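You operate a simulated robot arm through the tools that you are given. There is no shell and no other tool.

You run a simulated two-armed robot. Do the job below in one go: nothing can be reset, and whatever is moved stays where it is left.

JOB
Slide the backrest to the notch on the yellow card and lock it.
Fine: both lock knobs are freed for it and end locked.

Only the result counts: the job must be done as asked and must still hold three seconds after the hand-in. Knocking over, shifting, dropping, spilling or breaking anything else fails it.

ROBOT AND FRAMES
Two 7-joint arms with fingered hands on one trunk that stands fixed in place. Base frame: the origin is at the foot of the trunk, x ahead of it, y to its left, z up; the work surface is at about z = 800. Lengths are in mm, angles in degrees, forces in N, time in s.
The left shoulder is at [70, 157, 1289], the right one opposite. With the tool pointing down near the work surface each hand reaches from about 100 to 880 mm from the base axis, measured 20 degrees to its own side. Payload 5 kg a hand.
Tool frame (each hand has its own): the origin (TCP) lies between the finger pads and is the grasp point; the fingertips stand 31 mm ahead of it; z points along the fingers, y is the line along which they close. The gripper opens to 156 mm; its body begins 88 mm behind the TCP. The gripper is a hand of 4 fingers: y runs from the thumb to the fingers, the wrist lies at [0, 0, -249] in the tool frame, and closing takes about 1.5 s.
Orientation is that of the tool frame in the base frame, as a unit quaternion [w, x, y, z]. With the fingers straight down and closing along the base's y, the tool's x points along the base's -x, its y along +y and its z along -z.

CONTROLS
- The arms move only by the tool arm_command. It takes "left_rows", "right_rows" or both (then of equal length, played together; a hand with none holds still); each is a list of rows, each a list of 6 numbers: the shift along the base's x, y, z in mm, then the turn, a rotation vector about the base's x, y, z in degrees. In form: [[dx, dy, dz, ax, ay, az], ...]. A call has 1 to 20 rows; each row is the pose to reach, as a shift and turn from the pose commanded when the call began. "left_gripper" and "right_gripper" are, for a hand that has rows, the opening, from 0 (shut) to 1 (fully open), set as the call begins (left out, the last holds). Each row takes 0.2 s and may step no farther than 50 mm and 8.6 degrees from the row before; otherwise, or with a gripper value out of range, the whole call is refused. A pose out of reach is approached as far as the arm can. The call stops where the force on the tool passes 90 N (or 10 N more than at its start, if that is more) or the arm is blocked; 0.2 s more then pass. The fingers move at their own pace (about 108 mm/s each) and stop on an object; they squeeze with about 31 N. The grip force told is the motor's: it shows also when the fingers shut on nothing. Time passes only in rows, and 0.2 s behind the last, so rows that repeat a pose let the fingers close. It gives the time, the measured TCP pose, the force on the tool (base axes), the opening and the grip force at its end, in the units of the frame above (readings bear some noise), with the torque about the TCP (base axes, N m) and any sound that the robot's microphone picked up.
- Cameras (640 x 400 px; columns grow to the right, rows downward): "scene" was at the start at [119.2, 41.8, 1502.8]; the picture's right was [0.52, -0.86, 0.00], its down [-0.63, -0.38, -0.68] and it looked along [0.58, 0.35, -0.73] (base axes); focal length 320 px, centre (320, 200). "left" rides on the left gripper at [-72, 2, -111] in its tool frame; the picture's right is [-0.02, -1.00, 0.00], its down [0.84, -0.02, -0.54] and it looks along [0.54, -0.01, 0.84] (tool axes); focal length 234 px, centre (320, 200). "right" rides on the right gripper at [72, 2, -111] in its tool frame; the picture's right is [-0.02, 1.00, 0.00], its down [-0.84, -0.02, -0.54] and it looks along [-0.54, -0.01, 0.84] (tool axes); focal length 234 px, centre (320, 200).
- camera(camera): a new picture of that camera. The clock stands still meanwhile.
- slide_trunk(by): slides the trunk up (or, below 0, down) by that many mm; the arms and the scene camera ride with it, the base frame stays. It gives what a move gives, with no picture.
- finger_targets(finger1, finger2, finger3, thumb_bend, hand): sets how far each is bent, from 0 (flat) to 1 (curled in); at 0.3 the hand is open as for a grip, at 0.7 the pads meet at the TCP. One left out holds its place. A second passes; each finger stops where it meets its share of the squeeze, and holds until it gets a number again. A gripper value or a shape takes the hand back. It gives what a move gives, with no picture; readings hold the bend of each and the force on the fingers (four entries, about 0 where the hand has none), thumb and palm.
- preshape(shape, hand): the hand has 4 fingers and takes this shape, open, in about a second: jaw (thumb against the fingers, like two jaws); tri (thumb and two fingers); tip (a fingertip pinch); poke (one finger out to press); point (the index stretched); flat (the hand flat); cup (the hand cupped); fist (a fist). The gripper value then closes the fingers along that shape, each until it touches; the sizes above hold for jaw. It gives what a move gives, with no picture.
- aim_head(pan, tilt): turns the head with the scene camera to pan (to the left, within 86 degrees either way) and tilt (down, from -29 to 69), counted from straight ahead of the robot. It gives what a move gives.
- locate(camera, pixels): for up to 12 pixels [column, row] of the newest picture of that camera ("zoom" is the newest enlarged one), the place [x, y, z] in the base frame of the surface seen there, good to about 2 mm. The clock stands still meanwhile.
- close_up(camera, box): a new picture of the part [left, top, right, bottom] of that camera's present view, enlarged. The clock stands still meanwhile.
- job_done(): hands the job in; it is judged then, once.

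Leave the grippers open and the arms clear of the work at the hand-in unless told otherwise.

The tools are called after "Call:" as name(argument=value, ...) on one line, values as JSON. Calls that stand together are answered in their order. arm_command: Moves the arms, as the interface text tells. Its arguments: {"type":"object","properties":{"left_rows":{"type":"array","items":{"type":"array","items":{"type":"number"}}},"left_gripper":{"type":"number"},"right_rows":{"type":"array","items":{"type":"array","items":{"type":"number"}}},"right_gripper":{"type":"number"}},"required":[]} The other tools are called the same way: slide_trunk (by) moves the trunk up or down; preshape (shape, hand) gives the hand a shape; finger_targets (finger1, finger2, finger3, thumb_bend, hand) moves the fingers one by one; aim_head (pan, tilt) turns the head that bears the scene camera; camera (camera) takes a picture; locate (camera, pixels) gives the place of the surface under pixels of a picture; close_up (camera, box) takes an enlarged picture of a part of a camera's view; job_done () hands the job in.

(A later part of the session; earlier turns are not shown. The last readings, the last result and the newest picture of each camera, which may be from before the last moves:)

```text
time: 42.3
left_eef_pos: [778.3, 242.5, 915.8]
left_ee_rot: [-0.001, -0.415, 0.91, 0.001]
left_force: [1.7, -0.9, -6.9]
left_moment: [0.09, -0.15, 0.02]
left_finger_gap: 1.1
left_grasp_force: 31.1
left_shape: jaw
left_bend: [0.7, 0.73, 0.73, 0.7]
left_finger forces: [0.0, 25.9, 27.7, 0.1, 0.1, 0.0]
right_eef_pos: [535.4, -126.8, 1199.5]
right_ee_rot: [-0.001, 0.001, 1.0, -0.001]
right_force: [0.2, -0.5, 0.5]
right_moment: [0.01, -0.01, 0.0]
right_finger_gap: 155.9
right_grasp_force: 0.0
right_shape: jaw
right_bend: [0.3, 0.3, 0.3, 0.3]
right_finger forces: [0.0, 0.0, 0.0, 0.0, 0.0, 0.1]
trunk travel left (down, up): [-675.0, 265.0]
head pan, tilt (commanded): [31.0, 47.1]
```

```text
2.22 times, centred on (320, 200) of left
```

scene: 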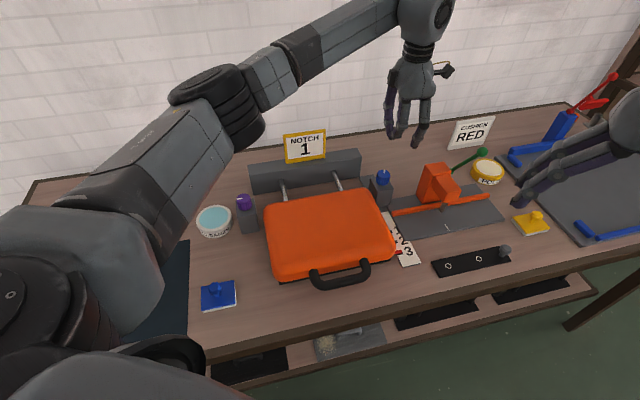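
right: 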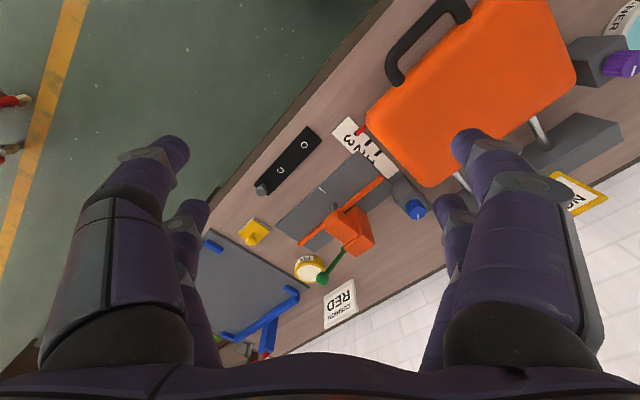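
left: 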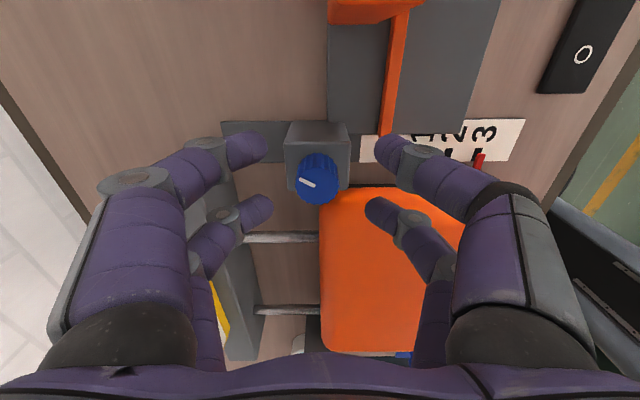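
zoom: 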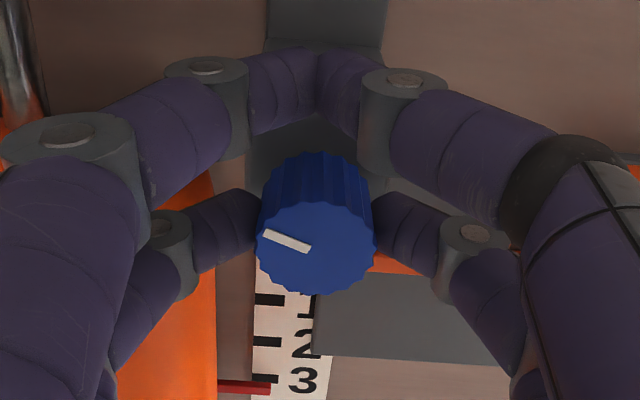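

Still following. Continuing to +120° to reach its stop.

Call:
arm_command(left_rows=[[-2.4, 1.9, 0, 0, 0, 8], [-5.1, 3.4, 0, 0, 0, 16], [-8.0, 4.6, 0, 0, 0, 24], [-8.0, 4.6, 0, 0, 0, 24]])

Call:
close_up(camera="left", box=[210, 110, 430, 290])

```text
time: 43.3
left_eef_pos: [770.0, 246.4, 915.4]
left_ee_rot: [0.0, -0.595, 0.804, 0.0]
left_force: [3.2, -0.4, -4.6]
left_moment: [0.1, -0.15, -0.11]
left_finger_gap: 0.8
left_grasp_force: 31.2
left_shape: jaw
left_bend: [0.7, 0.73, 0.73, 0.7]
left_finger forces: [0.1, 26.8, 30.6, 0.0, 0.0, 0.0]
right_eef_pos: [535.5, -127.9, 1200.0]
right_ee_rot: [0.0, 0.0, 1.0, 0.0]
right_force: [0.6, 0.2, -1.1]
right_moment: [0.01, 0.04, -0.03]
right_finger_gap: 155.7
right_grasp_force: 0.1
right_shape: jaw
right_bend: [0.3, 0.3, 0.3, 0.3]
right_finger forces: [0.0, 0.0, 0.1, 0.0, 0.1, 0.1]
trunk travel left (down, up): [-675.0, 265.0]
head pan, tilt (commanded): [31.0, 47.1]
```

```text
2.22 times, centred on (320, 200) of left
```

zoom: 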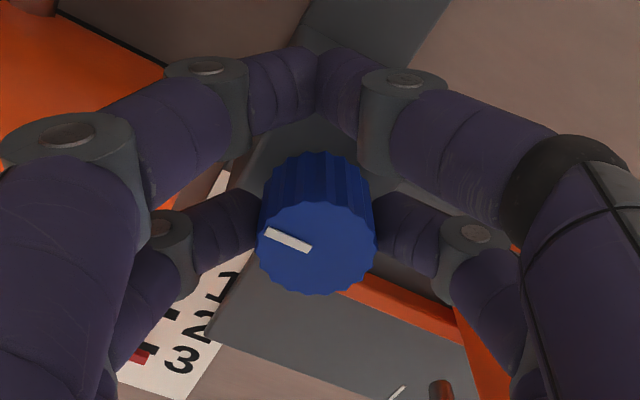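

A small torque is starting at +120°. I'll add 6° to confirm the stop.

Call:
arm_command(left_rows=[[-2.2, 0.6, 0, 0, 0, 6], [-2.2, 0.6, 0, 0, 0, 6]])

Call:
close_up(camera="left", box=[210, 110, 430, 290])

```text
time: 43.9
left_eef_pos: [768.3, 248.1, 915.7]
left_ee_rot: [0.0, -0.636, 0.771, 0.001]
left_force: [3.4, -1.3, -4.3]
left_moment: [0.11, -0.12, -0.35]
left_finger_gap: 0.7
left_grasp_force: 31.2
left_shape: jaw
left_bend: [0.7, 0.73, 0.73, 0.7]
left_finger forces: [0.0, 23.4, 29.4, 0.1, 0.0, 0.1]
right_eef_pos: [535.3, -127.9, 1199.6]
right_ee_rot: [0.0, 0.0, 1.0, -0.001]
right_force: [-0.8, -0.6, 0.4]
right_moment: [0.03, 0.0, 0.01]
right_finger_gap: 156.0
right_grasp_force: 0.1
right_shape: jaw
right_bend: [0.3, 0.3, 0.3, 0.3]
right_finger forces: [0.1, 0.1, 0.0, 0.0, 0.1, 0.0]
trunk travel left (down, up): [-675.0, 265.0]
head pan, tilt (commanded): [31.0, 47.1]
```

```text
2.22 times, centred on (320, 200) of left
```

zoom: 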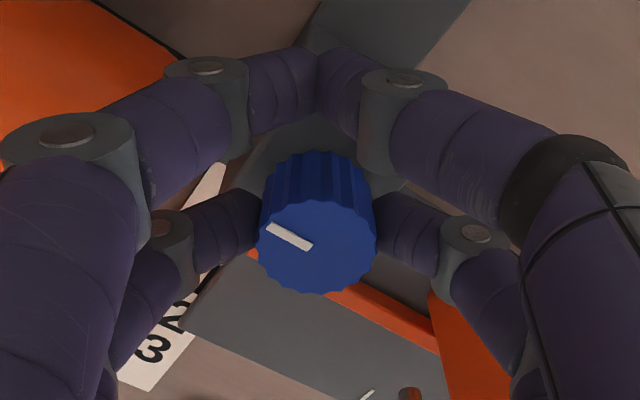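

Torque −0.35 N m and a slight slip of the mark, so the blue knob is at its stop too. I'll back off 6°, then open finger3 (free side) and finger2 a little (cushion side).

Call:
arm_command(left_rows=[[2.2, -0.6, 0, 0, 0, -6], [2.2, -0.6, 2, 0, 0, -6]])

Call:
finger_targets(hand="left", finger2=0.58, finger3=0.52)

Call:
close_up(camera="left", box=[210, 110, 430, 290])

```text
time: 44.5
left_eef_pos: [770.6, 246.9, 916.9]
left_ee_rot: [-0.001, -0.594, 0.804, 0.002]
left_force: [4.3, -3.5, -11.2]
left_moment: [0.12, -0.19, 0.1]
left_finger_gap: 0.9
left_grasp_force: 31.7
left_shape: jaw
left_bend: [0.7, 0.73, 0.73, 0.7]
left_finger forces: [0.1, 26.3, 29.9, 0.1, 0.0, 0.0]
right_eef_pos: [535.8, -127.8, 1198.9]
right_ee_rot: [-0.001, 0.0, 1.0, -0.001]
right_force: [0.7, 0.5, 0.1]
right_moment: [-0.02, -0.03, 0.03]
right_finger_gap: 155.7
right_grasp_force: 0.0
right_shape: jaw
right_bend: [0.3, 0.3, 0.3, 0.3]
right_finger forces: [0.0, 0.1, 0.1, 0.0, 0.0, 0.0]
trunk travel left (down, up): [-675.0, 265.0]
head pan, tilt (commanded): [31.0, 47.1]
```

```text
time: 45.5
left_eef_pos: [769.9, 247.0, 918.0]
left_ee_rot: [0.0, -0.595, 0.804, 0.0]
left_force: [-0.2, -0.1, 0.1]
left_moment: [-0.01, 0.0, 0.01]
left_finger_gap: 0.0
left_grasp_force: 0.0
left_shape: fingers
left_bend: [0.7, 0.57, 0.52, 0.7]
left_finger forces: [0.0, 0.1, 0.0, 0.1, 0.0, 0.1]
right_eef_pos: [534.7, -128.3, 1199.6]
right_ee_rot: [0.0, 0.001, 1.0, 0.0]
right_force: [-0.4, -0.2, 0.6]
right_moment: [0.02, -0.02, -0.02]
right_finger_gap: 155.8
right_grasp_force: 0.1
right_shape: jaw
right_bend: [0.3, 0.3, 0.3, 0.3]
right_finger forces: [0.0, 0.1, 0.1, 0.0, 0.1, 0.1]
trunk travel left (down, up): [-675.0, 265.0]
head pan, tilt (commanded): [31.0, 47.1]
```

```text
2.22 times, centred on (320, 200) of left
```

zoom: 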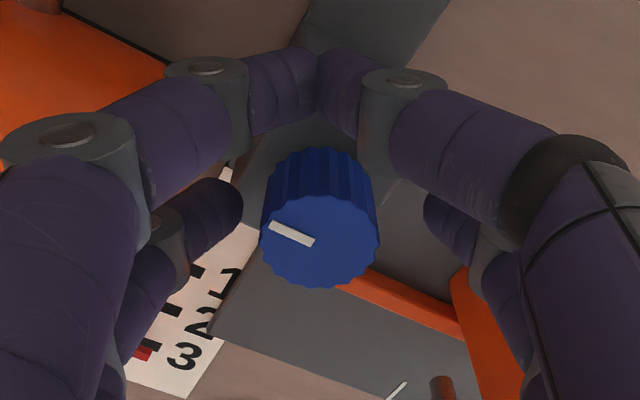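

Both fingers are clear of the knob and all forces are zero. Lifting straight up 140 mm.

Call:
arm_command(left_rows=[[0, 0, 10, 0, 0, 0], [0, 0, 30, 0, 0, 0], [0, 0, 60, 0, 0, 0], [0, 0, 100, 0, 0, 0], [0, 0, 140, 0, 0, 0], [0, 0, 140, 0, 0, 0]])

Call:
camera(camera="left")

Call:
close_up(camera="scene", box=[220, 120, 440, 300])

```text
time: 46.9
left_eef_pos: [770.3, 246.0, 1056.6]
left_ee_rot: [0.001, -0.594, 0.804, 0.001]
left_force: [0.0, -0.8, -0.1]
left_moment: [-0.06, 0.0, -0.01]
left_finger_gap: 0.1
left_grasp_force: 0.1
left_shape: fingers
left_bend: [0.7, 0.57, 0.52, 0.7]
left_finger forces: [0.0, 0.0, 0.0, 0.0, 0.0, 0.0]
right_eef_pos: [533.8, -127.1, 1199.6]
right_ee_rot: [0.0, 0.001, 1.0, 0.0]
right_force: [0.0, 0.0, -0.2]
right_moment: [-0.03, 0.05, 0.02]
right_finger_gap: 155.8
right_grasp_force: 0.1
right_shape: jaw
right_bend: [0.3, 0.3, 0.3, 0.3]
right_finger forces: [0.1, 0.1, 0.0, 0.0, 0.0, 0.0]
trunk travel left (down, up): [-675.0, 265.0]
head pan, tilt (commanded): [31.0, 47.1]
```

```text
taken
```

left: 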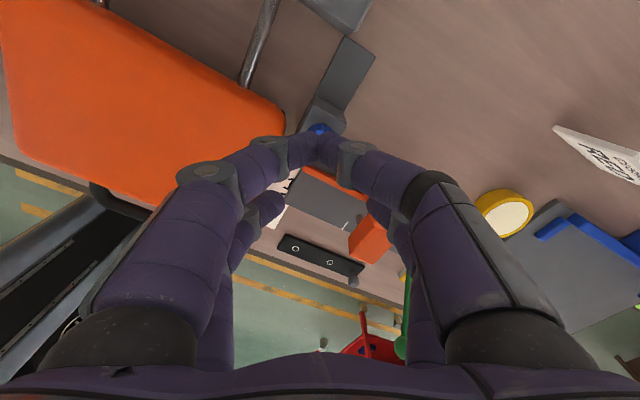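

```text
2.22 times, centred on (330, 210) of scene
```

zoom: 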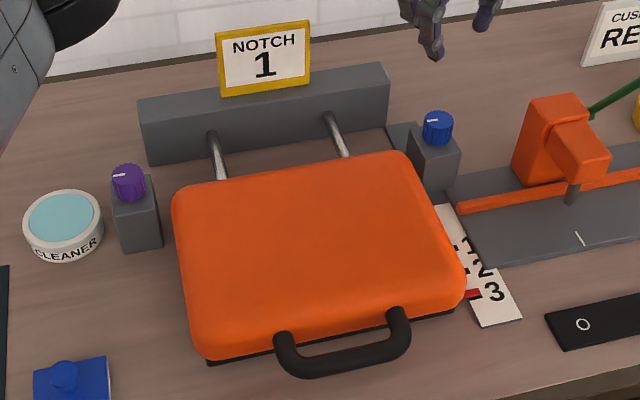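

Both knob marks now point the same way, at the free stop. Next I'll push the backrest by its handle, so I'm measuring the handle bar precisely.

Call:
close_up(camera="scene", box=[290, 240, 390, 300])

Call:
locate(camera="zoom", pixels=[[150, 150], [165, 240], [230, 275], [300, 265], [360, 245], [430, 225], [500, 180], [480, 105], [260, 290], [300, 240], [340, 265], [400, 210]])

```text
6.40 times, centred on (340, 270) of scene
```

zoom: 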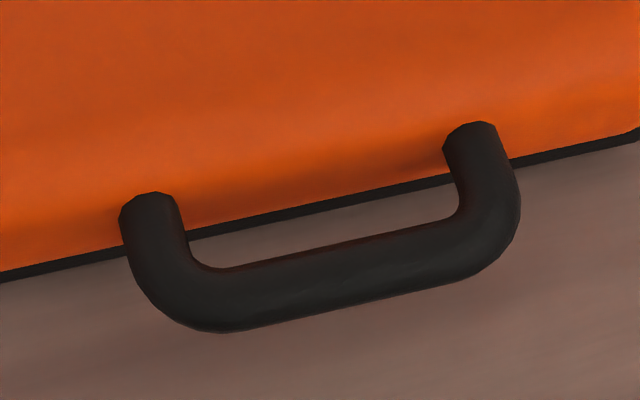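

```text
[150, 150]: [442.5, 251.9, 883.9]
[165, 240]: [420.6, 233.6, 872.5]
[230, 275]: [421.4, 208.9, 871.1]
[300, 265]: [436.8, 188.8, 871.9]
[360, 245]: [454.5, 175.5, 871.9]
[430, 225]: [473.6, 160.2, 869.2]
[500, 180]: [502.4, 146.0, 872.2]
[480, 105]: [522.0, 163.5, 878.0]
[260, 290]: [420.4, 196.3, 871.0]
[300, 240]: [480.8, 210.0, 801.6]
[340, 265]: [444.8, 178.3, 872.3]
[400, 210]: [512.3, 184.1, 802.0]
```

The bar's top is at z≈872 with its mid at about (450,178), and the slide runs along azimuth 45° (both knobs have the same coordinate along it). I'll grip the handle with the right hand, whose camera will see the pointer. First the left hand goes back to a waiting place above and left of the purple knob.

Call:
arm_command(left_rows=[[-30, 30, 20, 0, 0, 0], [-62, 61, 44, 0, 0, 0], [-94, 92, 44, 0, 0, 0], [-126, 124, 44, 0, 0, 0], [-158, 155, 44, 0, 0, 0], [-190, 187, 44, 0, 0, 0], [-222, 218, 44, 0, 0, 0], [-254, 250, 44, 0, 0, 0], [-286, 282, 44, 0, 0, 0], [-305, 300, 44, 0, 0, 0], [-320, 314, 44, 0, 0, 0], [-320, 314, 44, 0, 0, 0]])

Call:
camera(camera="scene")

```text
refused: row 2 steps farther than a row can; nothing moved
```

```text
taken
```

scene: 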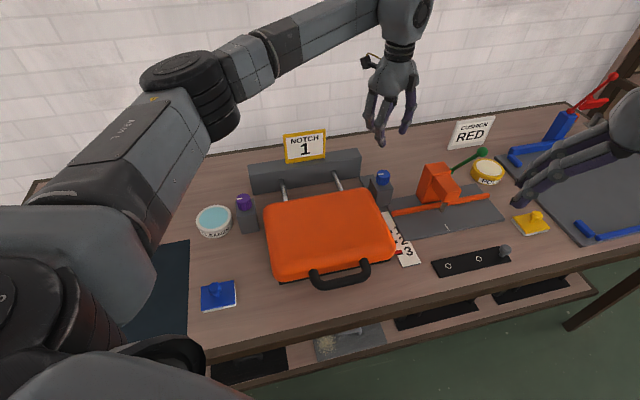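

Row 2 was too long a step, so nothing moved. The same move again in smaller steps.

Call:
arm_command(left_rows=[[-27, 26, 12, 0, 0, 0], [-54, 53, 24, 0, 0, 0], [-82, 80, 36, 0, 0, 0], [-110, 108, 44, 0, 0, 0], [-140, 137, 44, 0, 0, 0], [-170, 167, 44, 0, 0, 0], [-200, 196, 44, 0, 0, 0], [-230, 226, 44, 0, 0, 0], [-260, 255, 44, 0, 0, 0], [-290, 285, 44, 0, 0, 0], [-310, 304, 44, 0, 0, 0], [-320, 314, 44, 0, 0, 0], [-320, 314, 44, 0, 0, 0]])

Call:
camera(camera="scene")

```text
time: 49.7
left_eef_pos: [451.4, 560.5, 1102.1]
left_ee_rot: [-0.001, -0.594, 0.804, 0.0]
left_force: [0.8, 0.4, -0.1]
left_moment: [0.0, -0.03, 0.02]
left_finger_gap: 0.0
left_grasp_force: 0.0
left_shape: fingers
left_bend: [0.7, 0.57, 0.52, 0.7]
left_finger forces: [0.0, 0.0, 0.0, 0.0, 0.0, 0.0]
right_eef_pos: [534.8, -126.9, 1200.6]
right_ee_rot: [0.001, 0.001, 1.0, 0.0]
right_force: [-0.2, 0.5, 0.2]
right_moment: [0.0, 0.0, -0.02]
right_finger_gap: 156.2
right_grasp_force: 0.2
right_shape: jaw
right_bend: [0.3, 0.3, 0.3, 0.3]
right_finger forces: [0.0, 0.0, 0.0, 0.1, 0.1, 0.0]
trunk travel left (down, up): [-675.0, 265.0]
head pan, tilt (commanded): [31.0, 47.1]
```

```text
taken
```

scene: 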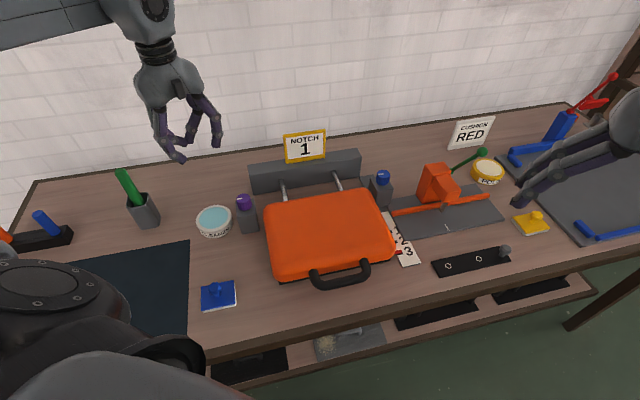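

The left hand is parked clear. Now the right hand: open to 0.65 (≈100 mm gap), yawed −45° so its finger side faces along the slide, hovering in front of the handle at about (350,78,1000).

Call:
arm_command(right_rows=[[-18.5, 20.5, -20, 0, 0, -4.5], [-37, 41, -40, 0, 0, -9], [-55.5, 61.5, -60, 0, 0, -13.5], [-74, 82, -80, 0, 0, -18], [-92.5, 102.5, -100, 0, 0, -22.5], [-111, 123, -120, 0, 0, -27], [-129.5, 143.5, -140, 0, 0, -31.5], [-148, 164, -160, 0, 0, -36], [-166.5, 184.5, -180, 0, 0, -40.5], [-185, 205, -200, 0, 0, -45], [-185, 205, -200, 0, 0, -45]], right_gripper=0.65)

Call:
camera(camera="right")

Call:
camera(camera="scene")

```text
time: 52.1
left_eef_pos: [450.0, 560.0, 1103.3]
left_ee_rot: [0.0, -0.595, 0.804, 0.0]
left_force: [-0.6, 0.0, 0.3]
left_moment: [-0.01, -0.01, 0.0]
left_finger_gap: 0.0
left_grasp_force: 0.0
left_shape: fingers
left_bend: [0.7, 0.57, 0.52, 0.7]
left_finger forces: [0.1, 0.1, 0.0, 0.1, 0.0, 0.1]
right_eef_pos: [348.1, 77.7, 1001.4]
right_ee_rot: [0.0, 0.384, 0.923, -0.001]
right_force: [0.3, -1.2, -0.2]
right_moment: [0.01, 0.0, -0.03]
right_finger_gap: 101.8
right_grasp_force: 0.2
right_shape: jaw
right_bend: [0.3, 0.3, 0.3, 0.66]
right_finger forces: [0.1, 0.0, 0.0, 0.0, 0.1, 0.0]
trunk travel left (down, up): [-675.0, 265.0]
head pan, tilt (commanded): [31.0, 47.1]
```

```text
taken
```

right: 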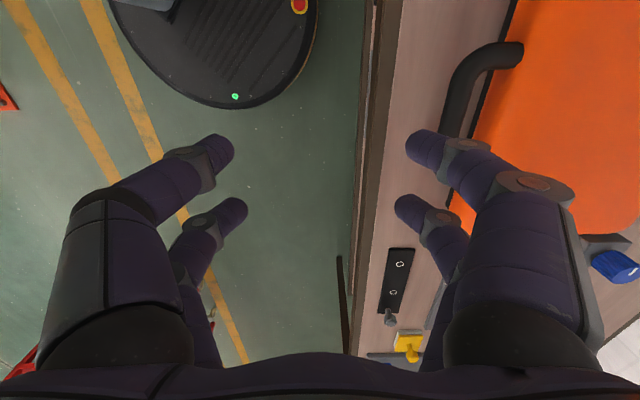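

```text
taken
```

scene: 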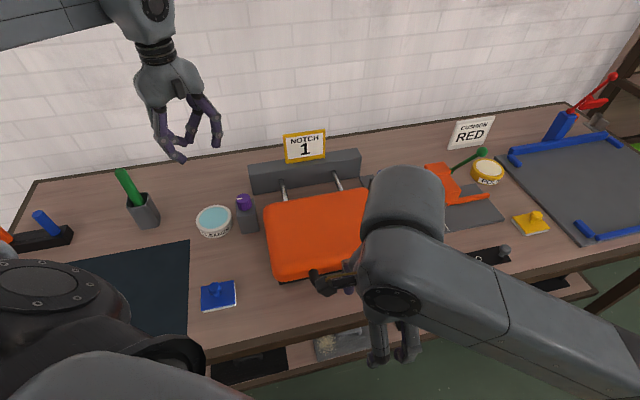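

I see the bar at right, (462,110), and the leading finger tips at (422,145) and (408,207). I'll locate the tips and the bar.

Call:
locate(camera="right", pixels=[[415, 145], [402, 207], [425, 140], [455, 110], [470, 75], [450, 170], [448, 200], [500, 55], [475, 145], [520, 180], [500, 100], [440, 215]])

Call:
close_up(camera="right", box=[380, 20, 580, 260])

```text
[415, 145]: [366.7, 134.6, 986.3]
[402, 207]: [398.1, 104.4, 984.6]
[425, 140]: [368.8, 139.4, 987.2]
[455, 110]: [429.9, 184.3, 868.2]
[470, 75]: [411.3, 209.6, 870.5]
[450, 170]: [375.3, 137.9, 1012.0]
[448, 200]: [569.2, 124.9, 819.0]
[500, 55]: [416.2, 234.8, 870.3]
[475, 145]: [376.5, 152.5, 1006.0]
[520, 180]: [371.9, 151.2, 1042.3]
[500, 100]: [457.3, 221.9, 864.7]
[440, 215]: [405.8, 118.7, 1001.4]
```

```text
1.67 times, centred on (480, 140) of right
```

zoom: 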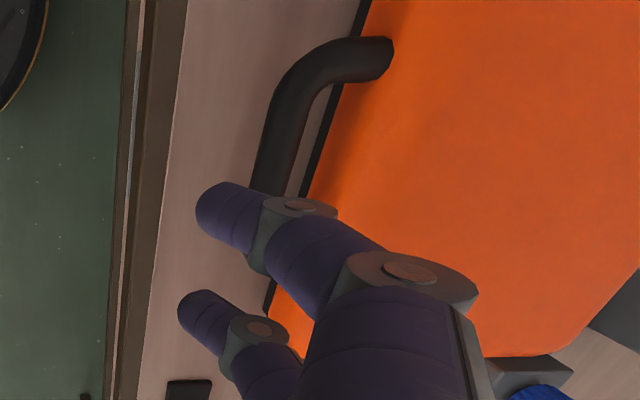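

At 0.65 the fingers curl inward, so full open gives straighter digits with the tips leading. I'll open fully and descend 128 mm to TCP z≈873 in front of the bar, tips about 40 mm short of it.

Call:
arm_command(right_rows=[[0, 0, 0, 0, 0, 0], [0, 0, 0, 0, 0, 0], [0, 0, 0, 0, 0, 0], [0, 0, -35, 0, 0, 0], [0, 0, -70, 0, 0, 0], [0, 0, -105, 0, 0, 0], [0, 0, -128, 0, 0, 0], [0, 0, -128, 0, 0, 0]], right_gripper=1.0)

Call:
camera(camera="right")

Call:
locate(camera="right", pixels=[[460, 145], [455, 210], [470, 140], [490, 150], [500, 60], [480, 100]])

```text
time: 53.9
left_eef_pos: [450.0, 560.9, 1101.2]
left_ee_rot: [0.0, -0.594, 0.804, 0.0]
left_force: [-0.1, -0.1, -0.8]
left_moment: [-0.01, -0.05, 0.0]
left_finger_gap: 0.1
left_grasp_force: 0.0
left_shape: fingers
left_bend: [0.7, 0.57, 0.52, 0.7]
left_finger forces: [0.1, 0.1, 0.0, 0.0, 0.0, 0.0]
right_eef_pos: [347.8, 79.0, 871.9]
right_ee_rot: [0.001, 0.384, 0.923, 0.0]
right_force: [-0.3, -0.9, 0.1]
right_moment: [0.01, 0.0, -0.02]
right_finger_gap: 155.8
right_grasp_force: 0.0
right_shape: jaw
right_bend: [0.3, 0.3, 0.3, 0.3]
right_finger forces: [0.1, 0.1, 0.0, 0.0, 0.1, 0.1]
trunk travel left (down, up): [-675.0, 265.0]
head pan, tilt (commanded): [31.0, 47.1]
```

```text
taken
```

right: 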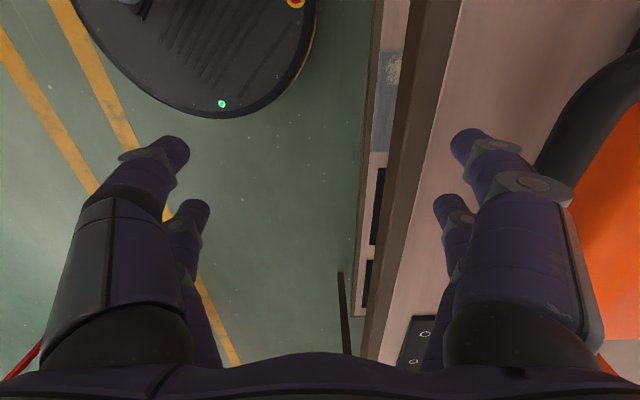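

```text
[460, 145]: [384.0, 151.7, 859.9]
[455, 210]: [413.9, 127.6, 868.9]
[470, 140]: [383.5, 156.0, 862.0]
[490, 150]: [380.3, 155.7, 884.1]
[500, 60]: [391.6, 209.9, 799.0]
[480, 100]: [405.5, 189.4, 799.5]
```

Tips' outer side is at about t=385 along the slide, with the bar front near 435, so contact is expected after about 50 mm. Advancing 45 mm along (0.707,0.707).

Call:
arm_command(right_rows=[[7.1, 7.1, 0, 0, 0, 0], [14.1, 14.1, 0, 0, 0, 0], [21.2, 21.2, 0, 0, 0, 0], [26.9, 26.9, 0, 0, 0, 0], [31.8, 31.8, 0, 0, 0, 0], [31.8, 31.8, 0, 0, 0, 0]])

Call:
camera(camera="right")

Call:
close_up(camera="scene", box=[260, 180, 440, 330])

```text
time: 55.3
left_eef_pos: [449.4, 560.2, 1102.8]
left_ee_rot: [-0.001, -0.594, 0.804, 0.0]
left_force: [0.6, 0.2, 0.3]
left_moment: [0.0, 0.04, 0.02]
left_finger_gap: 0.4
left_grasp_force: 0.0
left_shape: fingers
left_bend: [0.7, 0.57, 0.52, 0.7]
left_finger forces: [0.0, 0.1, 0.1, 0.0, 0.0, 0.0]
right_eef_pos: [380.8, 110.3, 873.3]
right_ee_rot: [0.001, 0.384, 0.923, 0.0]
right_force: [-1.3, -2.5, 0.0]
right_moment: [-0.07, 0.07, -0.03]
right_finger_gap: 155.7
right_grasp_force: 0.1
right_shape: jaw
right_bend: [0.31, 0.31, 0.3, 0.3]
right_finger forces: [0.8, 0.9, 0.0, 0.0, 0.0, 0.1]
trunk travel left (down, up): [-675.0, 265.0]
head pan, tilt (commanded): [31.0, 47.1]
```

```text
taken
```

right: 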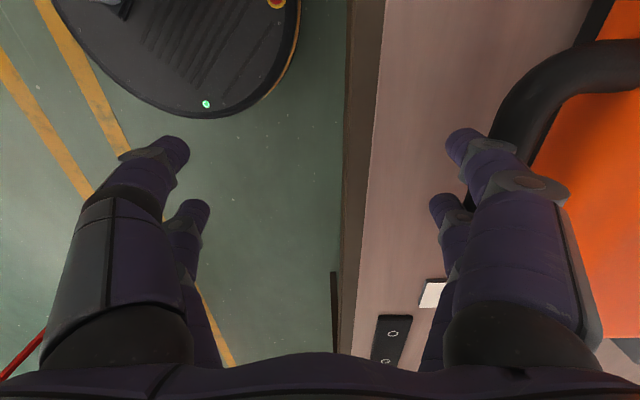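

```text
2.67 times, centred on (350, 255) of scene
```

zoom: 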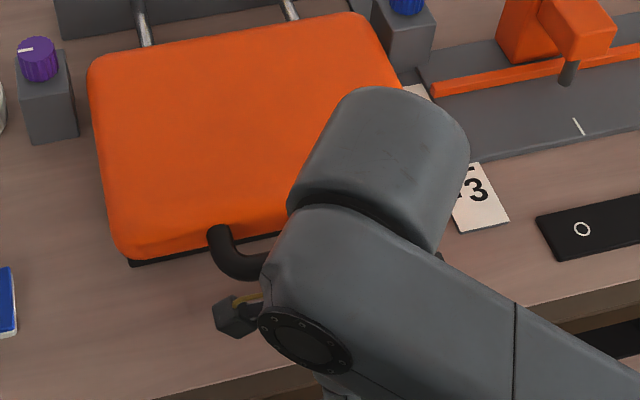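

Light contact: 0.8–0.9 N on finger1 and finger2. Pushing gently 30 mm at 5 mm a row.

Call:
arm_command(right_rows=[[3.5, 3.5, 0, 0, 0, 0], [7.1, 7.1, 0, 0, 0, 0], [10.6, 10.6, 0, 0, 0, 0], [14.1, 14.1, 0, 0, 0, 0], [17.7, 17.7, 0, 0, 0, 0], [21.2, 21.2, 0, 0, 0, 0], [21.2, 21.2, 0, 0, 0, 0]])

Call:
camera(camera="right")

Call:
camera(camera="scene")

```text
time: 56.9
left_eef_pos: [449.1, 560.6, 1102.1]
left_ee_rot: [0.0, -0.595, 0.804, 0.0]
left_force: [-0.4, -0.1, -0.8]
left_moment: [0.01, 0.01, 0.02]
left_finger_gap: 0.2
left_grasp_force: 0.1
left_shape: fingers
left_bend: [0.7, 0.57, 0.52, 0.7]
left_finger forces: [0.0, 0.1, 0.0, 0.0, 0.1, 0.0]
right_eef_pos: [402.5, 132.2, 873.5]
right_ee_rot: [0.0, 0.384, 0.924, 0.0]
right_force: [-2.1, -2.3, -1.2]
right_moment: [-0.08, 0.05, -0.03]
right_finger_gap: 155.7
right_grasp_force: 0.1
right_shape: jaw
right_bend: [0.32, 0.32, 0.3, 0.3]
right_finger forces: [1.7, 1.7, 0.1, 0.0, 0.1, 0.0]
trunk travel left (down, up): [-675.0, 265.0]
head pan, tilt (commanded): [31.0, 47.1]
```

```text
taken
```

right: 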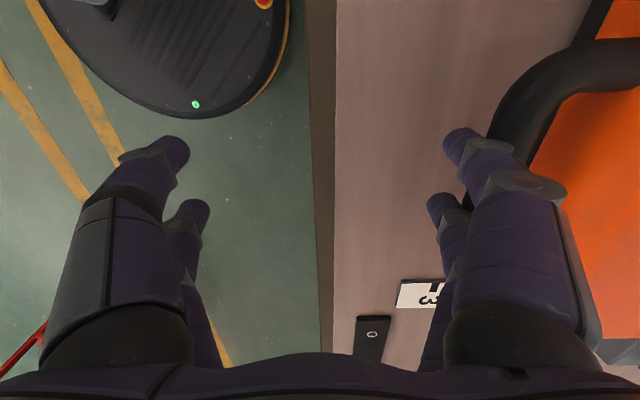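

```text
taken
```

scene: 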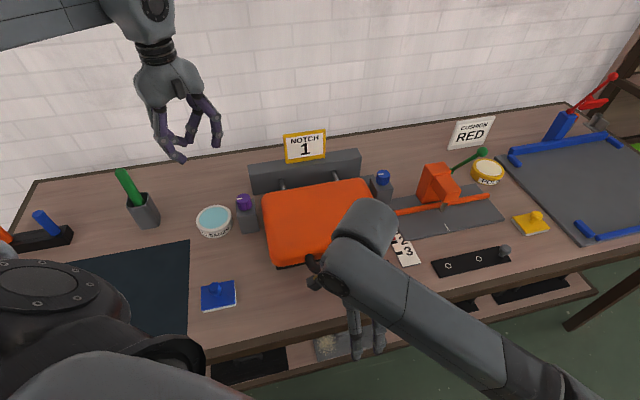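

It slides freely, at about 3 N, so both locks are off. Pushing another 36 mm slowly, leaving a few mm for fine adjustment.

Call:
arm_command(right_rows=[[3.5, 3.5, 0, 0, 0, 0], [7.1, 7.1, 0, 0, 0, 0], [10.6, 10.6, 0, 0, 0, 0], [14.1, 14.1, 0, 0, 0, 0], [17.7, 17.7, 0, 0, 0, 0], [20.5, 20.5, 0, 0, 0, 0], [22.6, 22.6, 0, 0, 0, 0], [24.0, 24.0, 0, 0, 0, 0], [25.4, 25.4, 0, 0, 0, 0], [25.4, 25.4, 0, 0, 0, 0]])

Call:
camera(camera="right")

Call:
close_up(camera="scene", box=[330, 160, 450, 280])

```text
time: 59.1
left_eef_pos: [449.6, 560.6, 1102.4]
left_ee_rot: [0.0, -0.595, 0.803, 0.0]
left_force: [-0.3, 0.1, 0.0]
left_moment: [0.04, -0.01, 0.02]
left_finger_gap: 0.2
left_grasp_force: 0.1
left_shape: fingers
left_bend: [0.7, 0.57, 0.52, 0.7]
left_finger forces: [0.0, 0.0, 0.0, 0.1, 0.1, 0.1]
right_eef_pos: [427.1, 157.9, 872.7]
right_ee_rot: [0.001, 0.383, 0.924, -0.001]
right_force: [-2.6, -2.5, -0.1]
right_moment: [0.0, 0.06, 0.02]
right_finger_gap: 155.6
right_grasp_force: 0.0
right_shape: jaw
right_bend: [0.32, 0.32, 0.3, 0.3]
right_finger forces: [1.5, 1.6, 0.0, 0.0, 0.0, 0.1]
trunk travel left (down, up): [-675.0, 265.0]
head pan, tilt (commanded): [31.0, 47.1]
```

```text
taken
```

right: 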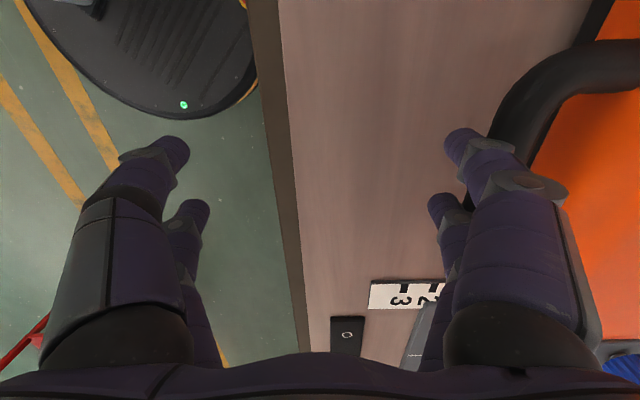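

```text
3.33 times, centred on (390, 220) of scene
```

zoom: 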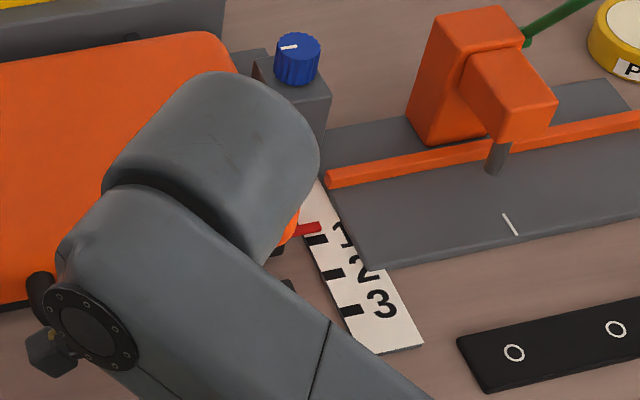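

The pointer is now near tick 1. Zooming with the same box as before so I can compare with how it sat on tick 3.

Call:
close_up(camera="scene", box=[380, 215, 430, 270])

Call:
locate(camera="zoom", pixels=[[205, 95], [180, 100], [218, 121], [225, 113], [255, 196], [290, 280], [265, 190], [305, 275], [195, 92], [210, 90]])

```text
7.27 times, centred on (405, 242) of scene
```

zoom: 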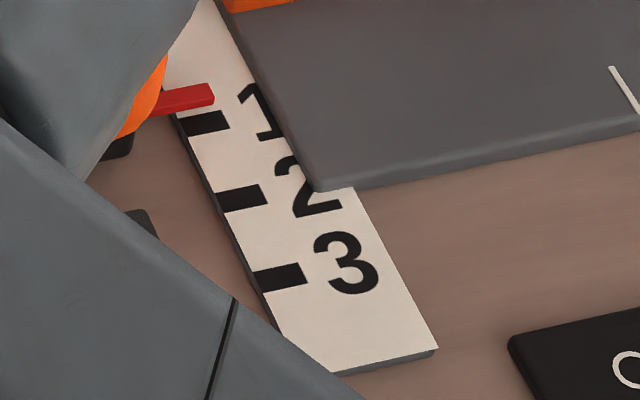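

```text
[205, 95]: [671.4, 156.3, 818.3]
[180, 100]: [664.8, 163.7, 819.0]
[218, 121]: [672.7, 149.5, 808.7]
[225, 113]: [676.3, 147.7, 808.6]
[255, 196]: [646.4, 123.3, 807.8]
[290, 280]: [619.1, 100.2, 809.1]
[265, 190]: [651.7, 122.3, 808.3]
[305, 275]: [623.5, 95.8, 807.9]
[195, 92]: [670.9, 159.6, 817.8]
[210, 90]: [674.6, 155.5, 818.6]
```

The pointer seems a few mm past tick 1 (the pointer is 10 mm above the card, so parallax matters). I'll zoom tighter and locate several points for averages.

Call:
close_up(camera="scene", box=[386, 218, 414, 240])

Call:
locate(camera="zoom", pixels=[[200, 150], [160, 158], [240, 142], [200, 120], [160, 130], [240, 112], [200, 180], [160, 188], [250, 210], [290, 230], [250, 250], [230, 240]])

```text
16.00 times, centred on (400, 229) of scene
```

zoom: 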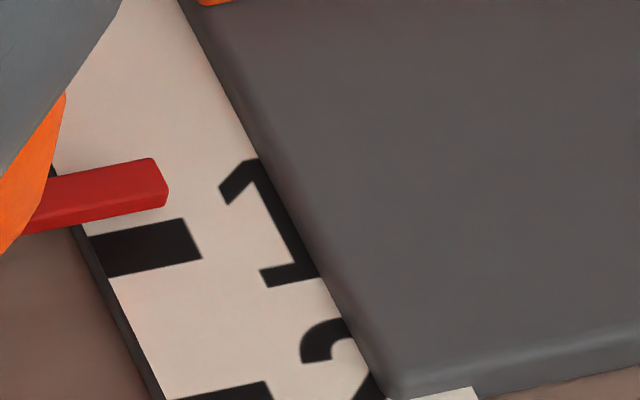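

```text
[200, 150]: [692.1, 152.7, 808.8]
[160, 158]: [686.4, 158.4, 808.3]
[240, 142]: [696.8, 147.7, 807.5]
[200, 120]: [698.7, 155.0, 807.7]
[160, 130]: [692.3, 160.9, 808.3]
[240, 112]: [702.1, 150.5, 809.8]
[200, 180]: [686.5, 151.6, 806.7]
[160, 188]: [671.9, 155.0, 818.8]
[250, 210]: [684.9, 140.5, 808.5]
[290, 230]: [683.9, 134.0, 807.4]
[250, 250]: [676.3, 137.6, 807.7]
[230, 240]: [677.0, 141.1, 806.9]
```

Now I locate the pointer's edges and the corners of tick 1 in this zoom.

Call:
locate(camera="zoom", pixels=[[140, 164], [100, 172], [140, 178], [100, 186], [140, 190], [100, 200], [140, 206], [100, 214], [100, 240], [110, 272], [180, 225], [190, 255]])

Call:
locate(camera="zoom", pixels=[[140, 228], [140, 248], [140, 268], [120, 252], [160, 244], [180, 240], [120, 180], [80, 190], [120, 195], [80, 205]])

```text
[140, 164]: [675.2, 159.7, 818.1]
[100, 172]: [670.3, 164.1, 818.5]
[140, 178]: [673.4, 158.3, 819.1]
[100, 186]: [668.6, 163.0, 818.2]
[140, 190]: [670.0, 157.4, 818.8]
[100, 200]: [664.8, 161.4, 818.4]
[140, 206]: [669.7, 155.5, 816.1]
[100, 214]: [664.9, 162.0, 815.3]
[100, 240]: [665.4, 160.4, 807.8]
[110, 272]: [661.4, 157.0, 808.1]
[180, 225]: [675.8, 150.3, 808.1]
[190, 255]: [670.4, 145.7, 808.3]
```

```text
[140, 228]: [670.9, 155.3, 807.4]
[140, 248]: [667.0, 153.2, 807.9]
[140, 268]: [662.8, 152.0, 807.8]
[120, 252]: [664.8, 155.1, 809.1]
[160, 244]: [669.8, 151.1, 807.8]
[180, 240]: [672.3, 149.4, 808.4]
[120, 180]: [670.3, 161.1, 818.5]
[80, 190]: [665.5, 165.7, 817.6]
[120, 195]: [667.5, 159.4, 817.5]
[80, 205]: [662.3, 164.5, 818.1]
```

The pointer's centre is at t≈587.4 along the slide and tick 1 at ≈580.3, so I overshot by about 6–7 mm. I need to draw it back by hooking the finger tips behind the bar. First I'll measure the bar and the gap behind it in the right camera's view.

Call:
close_up(camera="right", box=[420, 20, 640, 220])

Call:
locate(camera="zoom", pixels=[[230, 170], [250, 150], [290, 190], [280, 150], [310, 180], [330, 230], [400, 200], [500, 110], [250, 200], [300, 250], [450, 220], [350, 190]])

```text
2.00 times, centred on (530, 120) of right
```

zoom: 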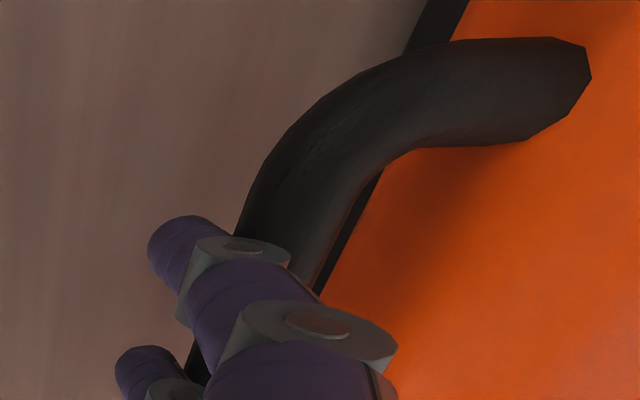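

```text
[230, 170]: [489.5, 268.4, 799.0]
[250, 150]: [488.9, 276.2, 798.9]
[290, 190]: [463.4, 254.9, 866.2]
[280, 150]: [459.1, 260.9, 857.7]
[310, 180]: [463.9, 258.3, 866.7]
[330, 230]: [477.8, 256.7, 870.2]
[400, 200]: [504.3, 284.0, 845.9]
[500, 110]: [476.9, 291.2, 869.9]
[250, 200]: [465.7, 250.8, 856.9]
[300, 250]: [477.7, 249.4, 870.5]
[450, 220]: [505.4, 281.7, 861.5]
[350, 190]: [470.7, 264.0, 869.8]
```

The cushion front is at t≈557 and the bar's back at about 530, so the gap is about 26 mm. I'll check the heights of the tip and the knuckle to choose the hooking depth.

Call:
locate(camera="zoom", pixels=[[160, 240], [175, 222], [195, 230], [240, 245], [200, 270], [185, 310], [280, 250], [250, 290], [320, 325], [380, 350], [300, 360], [230, 350]])

```text
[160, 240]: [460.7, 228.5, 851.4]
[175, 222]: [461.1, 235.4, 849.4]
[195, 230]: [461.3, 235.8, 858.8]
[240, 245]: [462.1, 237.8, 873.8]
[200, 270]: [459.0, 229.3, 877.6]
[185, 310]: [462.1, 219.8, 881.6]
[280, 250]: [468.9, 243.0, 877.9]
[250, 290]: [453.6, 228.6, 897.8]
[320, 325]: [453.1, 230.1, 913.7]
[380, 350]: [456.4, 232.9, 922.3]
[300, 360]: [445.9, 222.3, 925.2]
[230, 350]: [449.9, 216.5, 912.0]
```

The digit tip is about 17 mm thick and the knuckle near z≈870. I'll back off 6 mm, raise 70 mm, move forward to TCP t≈459 so the tips hang over the gap, and look before descending.

Call:
arm_command(right_rows=[[-4.2, -4.2, 0, 0, 0, 0], [-4.2, -4.2, 35, 0, 0, 0], [-4.2, -4.2, 70, 0, 0, 0], [14, 14, 70, 0, 0, 0], [32, 32, 70, 0, 0, 0], [32, 32, 70, 0, 0, 0]])

Call:
camera(camera="right")

Call:
close_up(camera="right", box=[400, 40, 600, 240])

Call:
locate(camera="zoom", pixels=[[240, 60], [260, 40], [270, 90], [220, 110], [300, 60], [350, 130], [330, 100], [180, 200], [200, 185], [230, 205]])

```text
time: 60.5
left_eef_pos: [449.5, 558.4, 1103.6]
left_ee_rot: [0.0, -0.595, 0.803, 0.0]
left_force: [-0.3, 0.2, -0.4]
left_moment: [0.01, 0.0, 0.02]
left_finger_gap: 0.0
left_grasp_force: 0.1
left_shape: fingers
left_bend: [0.7, 0.57, 0.52, 0.7]
left_finger forces: [0.1, 0.0, 0.0, 0.0, 0.1, 0.0]
right_eef_pos: [459.2, 186.2, 943.3]
right_ee_rot: [0.0, 0.383, 0.924, 0.0]
right_force: [-0.2, 0.0, 0.3]
right_moment: [-0.01, -0.03, 0.01]
right_finger_gap: 155.9
right_grasp_force: 0.1
right_shape: jaw
right_bend: [0.3, 0.3, 0.3, 0.3]
right_finger forces: [0.0, 0.0, 0.0, 0.1, 0.1, 0.0]
trunk travel left (down, up): [-675.0, 265.0]
head pan, tilt (commanded): [31.0, 47.1]
```

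```text
taken
```

right: 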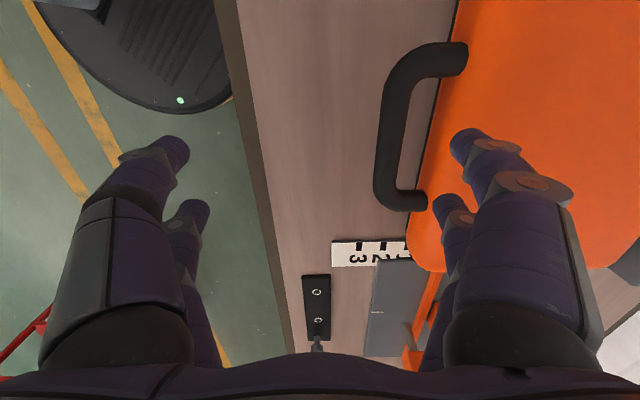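

```text
2.00 times, centred on (500, 140) of right
```

zoom: 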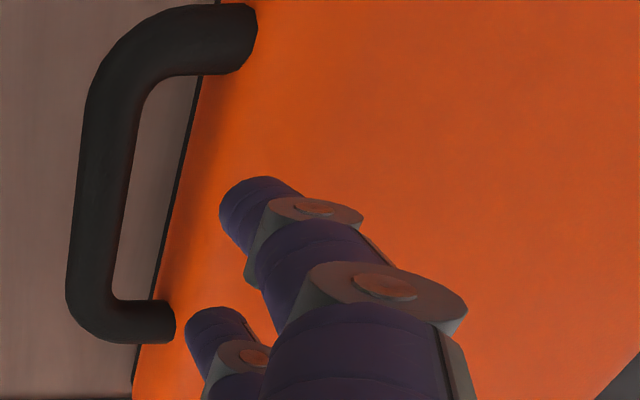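

```text
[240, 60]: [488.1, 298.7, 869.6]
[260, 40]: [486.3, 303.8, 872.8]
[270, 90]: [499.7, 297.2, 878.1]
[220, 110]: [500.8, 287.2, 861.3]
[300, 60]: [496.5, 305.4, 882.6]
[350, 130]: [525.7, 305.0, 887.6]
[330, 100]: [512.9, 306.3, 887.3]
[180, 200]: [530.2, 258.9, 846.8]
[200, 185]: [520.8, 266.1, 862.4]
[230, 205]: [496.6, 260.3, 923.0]
```

The whole handle is in view at (390,120). I'll locate the bar and its posts to check the digits will go down inside the loop.

Call:
locate(camera="zoom", pixels=[[100, 150], [95, 200], [90, 250], [95, 300], [140, 320], [120, 250], [130, 200], [145, 130], [230, 30], [70, 250], [85, 120], [165, 315]])

```text
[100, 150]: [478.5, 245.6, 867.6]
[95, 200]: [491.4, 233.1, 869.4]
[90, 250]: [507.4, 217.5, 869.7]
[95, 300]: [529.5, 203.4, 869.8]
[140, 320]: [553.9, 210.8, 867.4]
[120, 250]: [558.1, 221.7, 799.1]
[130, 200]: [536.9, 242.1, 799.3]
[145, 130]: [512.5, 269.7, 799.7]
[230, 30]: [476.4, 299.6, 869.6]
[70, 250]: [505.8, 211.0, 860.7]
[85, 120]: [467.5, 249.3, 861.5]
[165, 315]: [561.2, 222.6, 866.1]
```

The bar's centre is at t≈515 and the cushion front at 557, so the gap spans about 525–557. The loop interior runs s≈135–231 and my digits span 159–227. Descending 64 mm with a 0.8 mm nudge forward.

Call:
arm_command(right_rows=[[0.8, 0.8, -15, 0, 0, 0], [0.8, 0.8, -30, 0, 0, 0], [0.8, 0.8, -42, 0, 0, 0], [0.8, 0.8, -53, 0, 0, 0], [0.8, 0.8, -64, 0, 0, 0], [0.8, 0.8, -64, 0, 0, 0]])

Call:
camera(camera="right")

Call:
close_up(camera="right", box=[400, 40, 600, 240])

Call:
close_up(camera="scene", box=[380, 215, 430, 270])

```text
time: 61.9
left_eef_pos: [449.5, 560.6, 1102.3]
left_ee_rot: [0.0, -0.595, 0.803, 0.0]
left_force: [-0.2, 0.0, -0.1]
left_moment: [0.01, 0.0, 0.0]
left_finger_gap: 0.0
left_grasp_force: 0.2
left_shape: fingers
left_bend: [0.7, 0.57, 0.52, 0.7]
left_finger forces: [0.0, 0.0, 0.0, 0.0, 0.0, 0.0]
right_eef_pos: [460.9, 188.3, 879.2]
right_ee_rot: [0.001, 0.383, 0.924, 0.0]
right_force: [0.2, 0.8, 0.3]
right_moment: [-0.02, 0.0, 0.0]
right_finger_gap: 155.9
right_grasp_force: 0.0
right_shape: jaw
right_bend: [0.3, 0.3, 0.3, 0.3]
right_finger forces: [0.0, 0.1, 0.0, 0.0, 0.0, 0.0]
trunk travel left (down, up): [-675.0, 265.0]
head pan, tilt (commanded): [31.0, 47.1]
```

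```text
taken
```

right: 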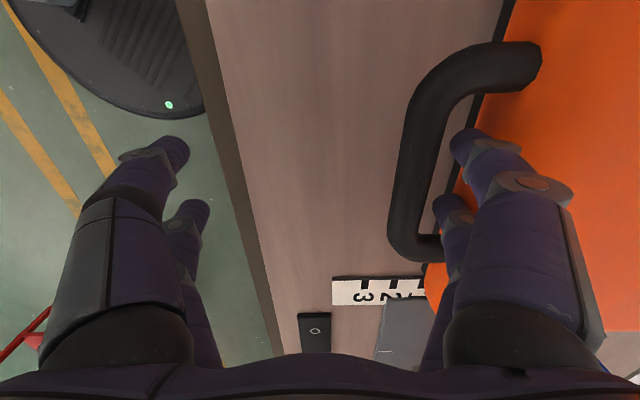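

```text
2.00 times, centred on (500, 140) of right
```

zoom: 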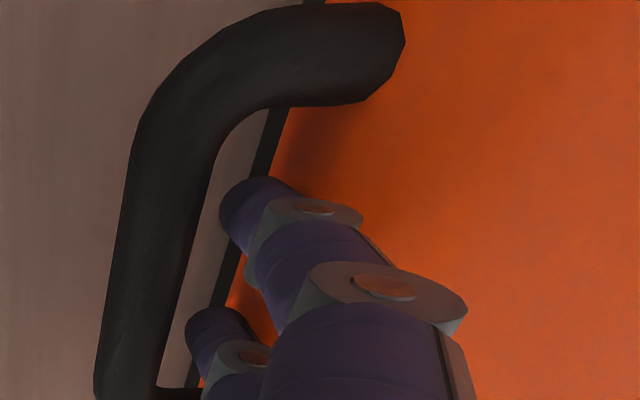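

```text
7.27 times, centred on (405, 242) of scene
```

zoom: 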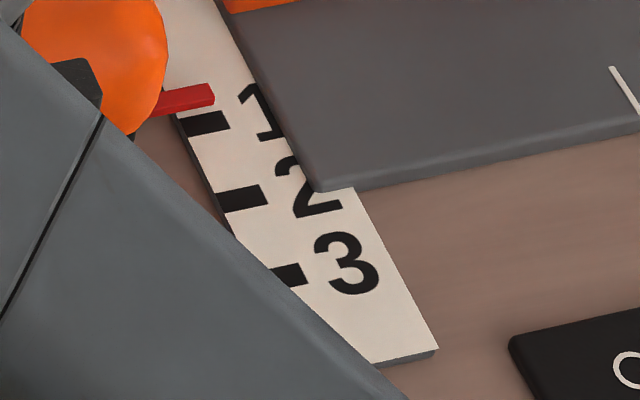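

The fingertips hang in the gap with no contact, and the pointer has not moved. I'm pulling back slowly in 2 mm steps by 8 mm, watching for contact.

Call:
arm_command(right_rows=[[-1.4, -1.4, 0, 0, 0, 0], [-2.8, -2.8, 0, 0, 0, 0], [-4.2, -4.2, 0, 0, 0, 0], [-5.7, -5.7, 0, 0, 0, 0], [-5.7, -5.7, 0, 0, 0, 0]])

Call:
close_up(camera="right", box=[400, 40, 600, 240])

Call:
close_up(camera="scene", box=[386, 218, 414, 240])

```text
time: 63.1
left_eef_pos: [449.5, 560.6, 1102.5]
left_ee_rot: [0.0, -0.594, 0.804, 0.0]
left_force: [-0.6, 0.3, 0.6]
left_moment: [-0.01, 0.02, -0.01]
left_finger_gap: 0.0
left_grasp_force: 0.0
left_shape: fingers
left_bend: [0.7, 0.57, 0.52, 0.7]
left_finger forces: [0.0, 0.0, 0.0, 0.0, 0.0, 0.0]
right_eef_pos: [455.2, 182.8, 878.1]
right_ee_rot: [0.002, 0.384, 0.923, 0.0]
right_force: [-0.5, -0.4, -0.4]
right_moment: [0.01, -0.01, 0.05]
right_finger_gap: 156.0
right_grasp_force: 0.0
right_shape: jaw
right_bend: [0.3, 0.3, 0.3, 0.3]
right_finger forces: [0.0, 0.0, 0.1, 0.0, 0.1, 0.0]
trunk travel left (down, up): [-675.0, 265.0]
head pan, tilt (commanded): [31.0, 47.1]
```

```text
2.00 times, centred on (500, 140) of right
```

zoom: 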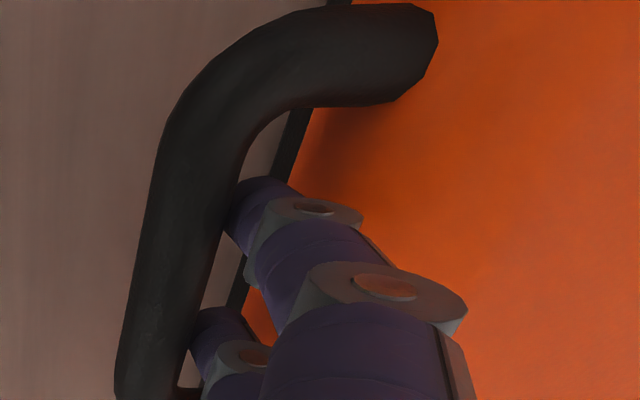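

```text
16.00 times, centred on (400, 229) of scene
```

zoom: 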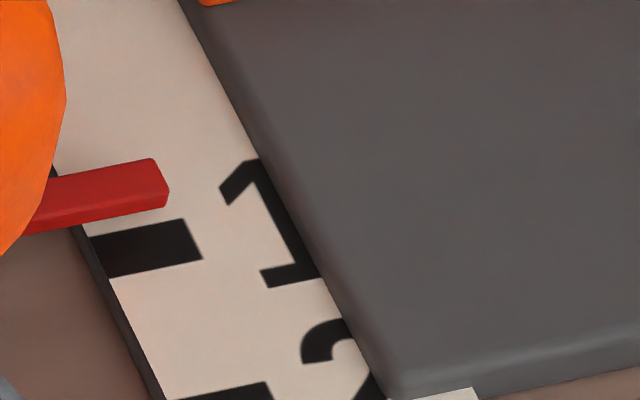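

No contact yet, though the tips are almost at the bar. By my parallax-corrected reading the pointer is about 7 mm past tick 1. Pulling another 5 mm in 1 mm steps, then checking.

Call:
arm_command(right_rows=[[-0.7, -0.7, 0, 0, 0, 0], [-1.4, -1.4, 0, 0, 0, 0], [-2.1, -2.1, 0, 0, 0, 0], [-2.8, -2.8, 0, 0, 0, 0], [-3.5, -3.5, 0, 0, 0, 0], [-3.5, -3.5, 0, 0, 0, 0]])

Call:
close_up(camera="scene", box=[386, 218, 414, 240])

```text
time: 64.5
left_eef_pos: [448.9, 561.5, 1102.0]
left_ee_rot: [0.0, -0.595, 0.804, 0.0]
left_force: [-0.6, 0.3, 0.1]
left_moment: [-0.03, 0.0, 0.01]
left_finger_gap: 0.1
left_grasp_force: 0.1
left_shape: fingers
left_bend: [0.7, 0.57, 0.52, 0.7]
left_finger forces: [0.0, 0.0, 0.0, 0.0, 0.0, 0.1]
right_eef_pos: [451.1, 181.3, 879.7]
right_ee_rot: [0.001, 0.384, 0.923, 0.0]
right_force: [1.6, 1.4, -0.6]
right_moment: [0.02, 0.02, 0.0]
right_finger_gap: 155.8
right_grasp_force: 0.1
right_shape: jaw
right_bend: [0.28, 0.28, 0.3, 0.3]
right_finger forces: [1.0, 1.0, 0.1, 0.0, 0.0, 0.0]
trunk travel left (down, up): [-675.0, 265.0]
head pan, tilt (commanded): [31.0, 47.1]
```

```text
16.00 times, centred on (400, 229) of scene
```

zoom: 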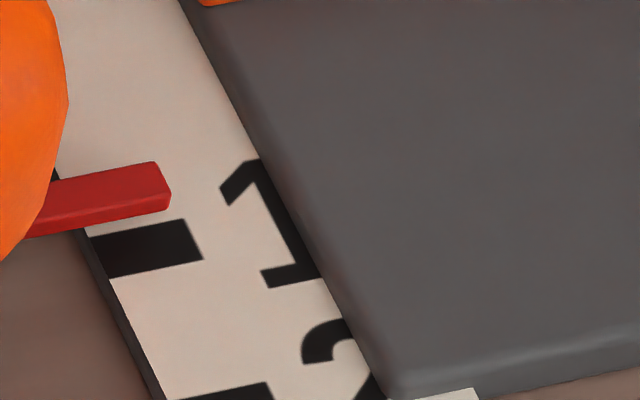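

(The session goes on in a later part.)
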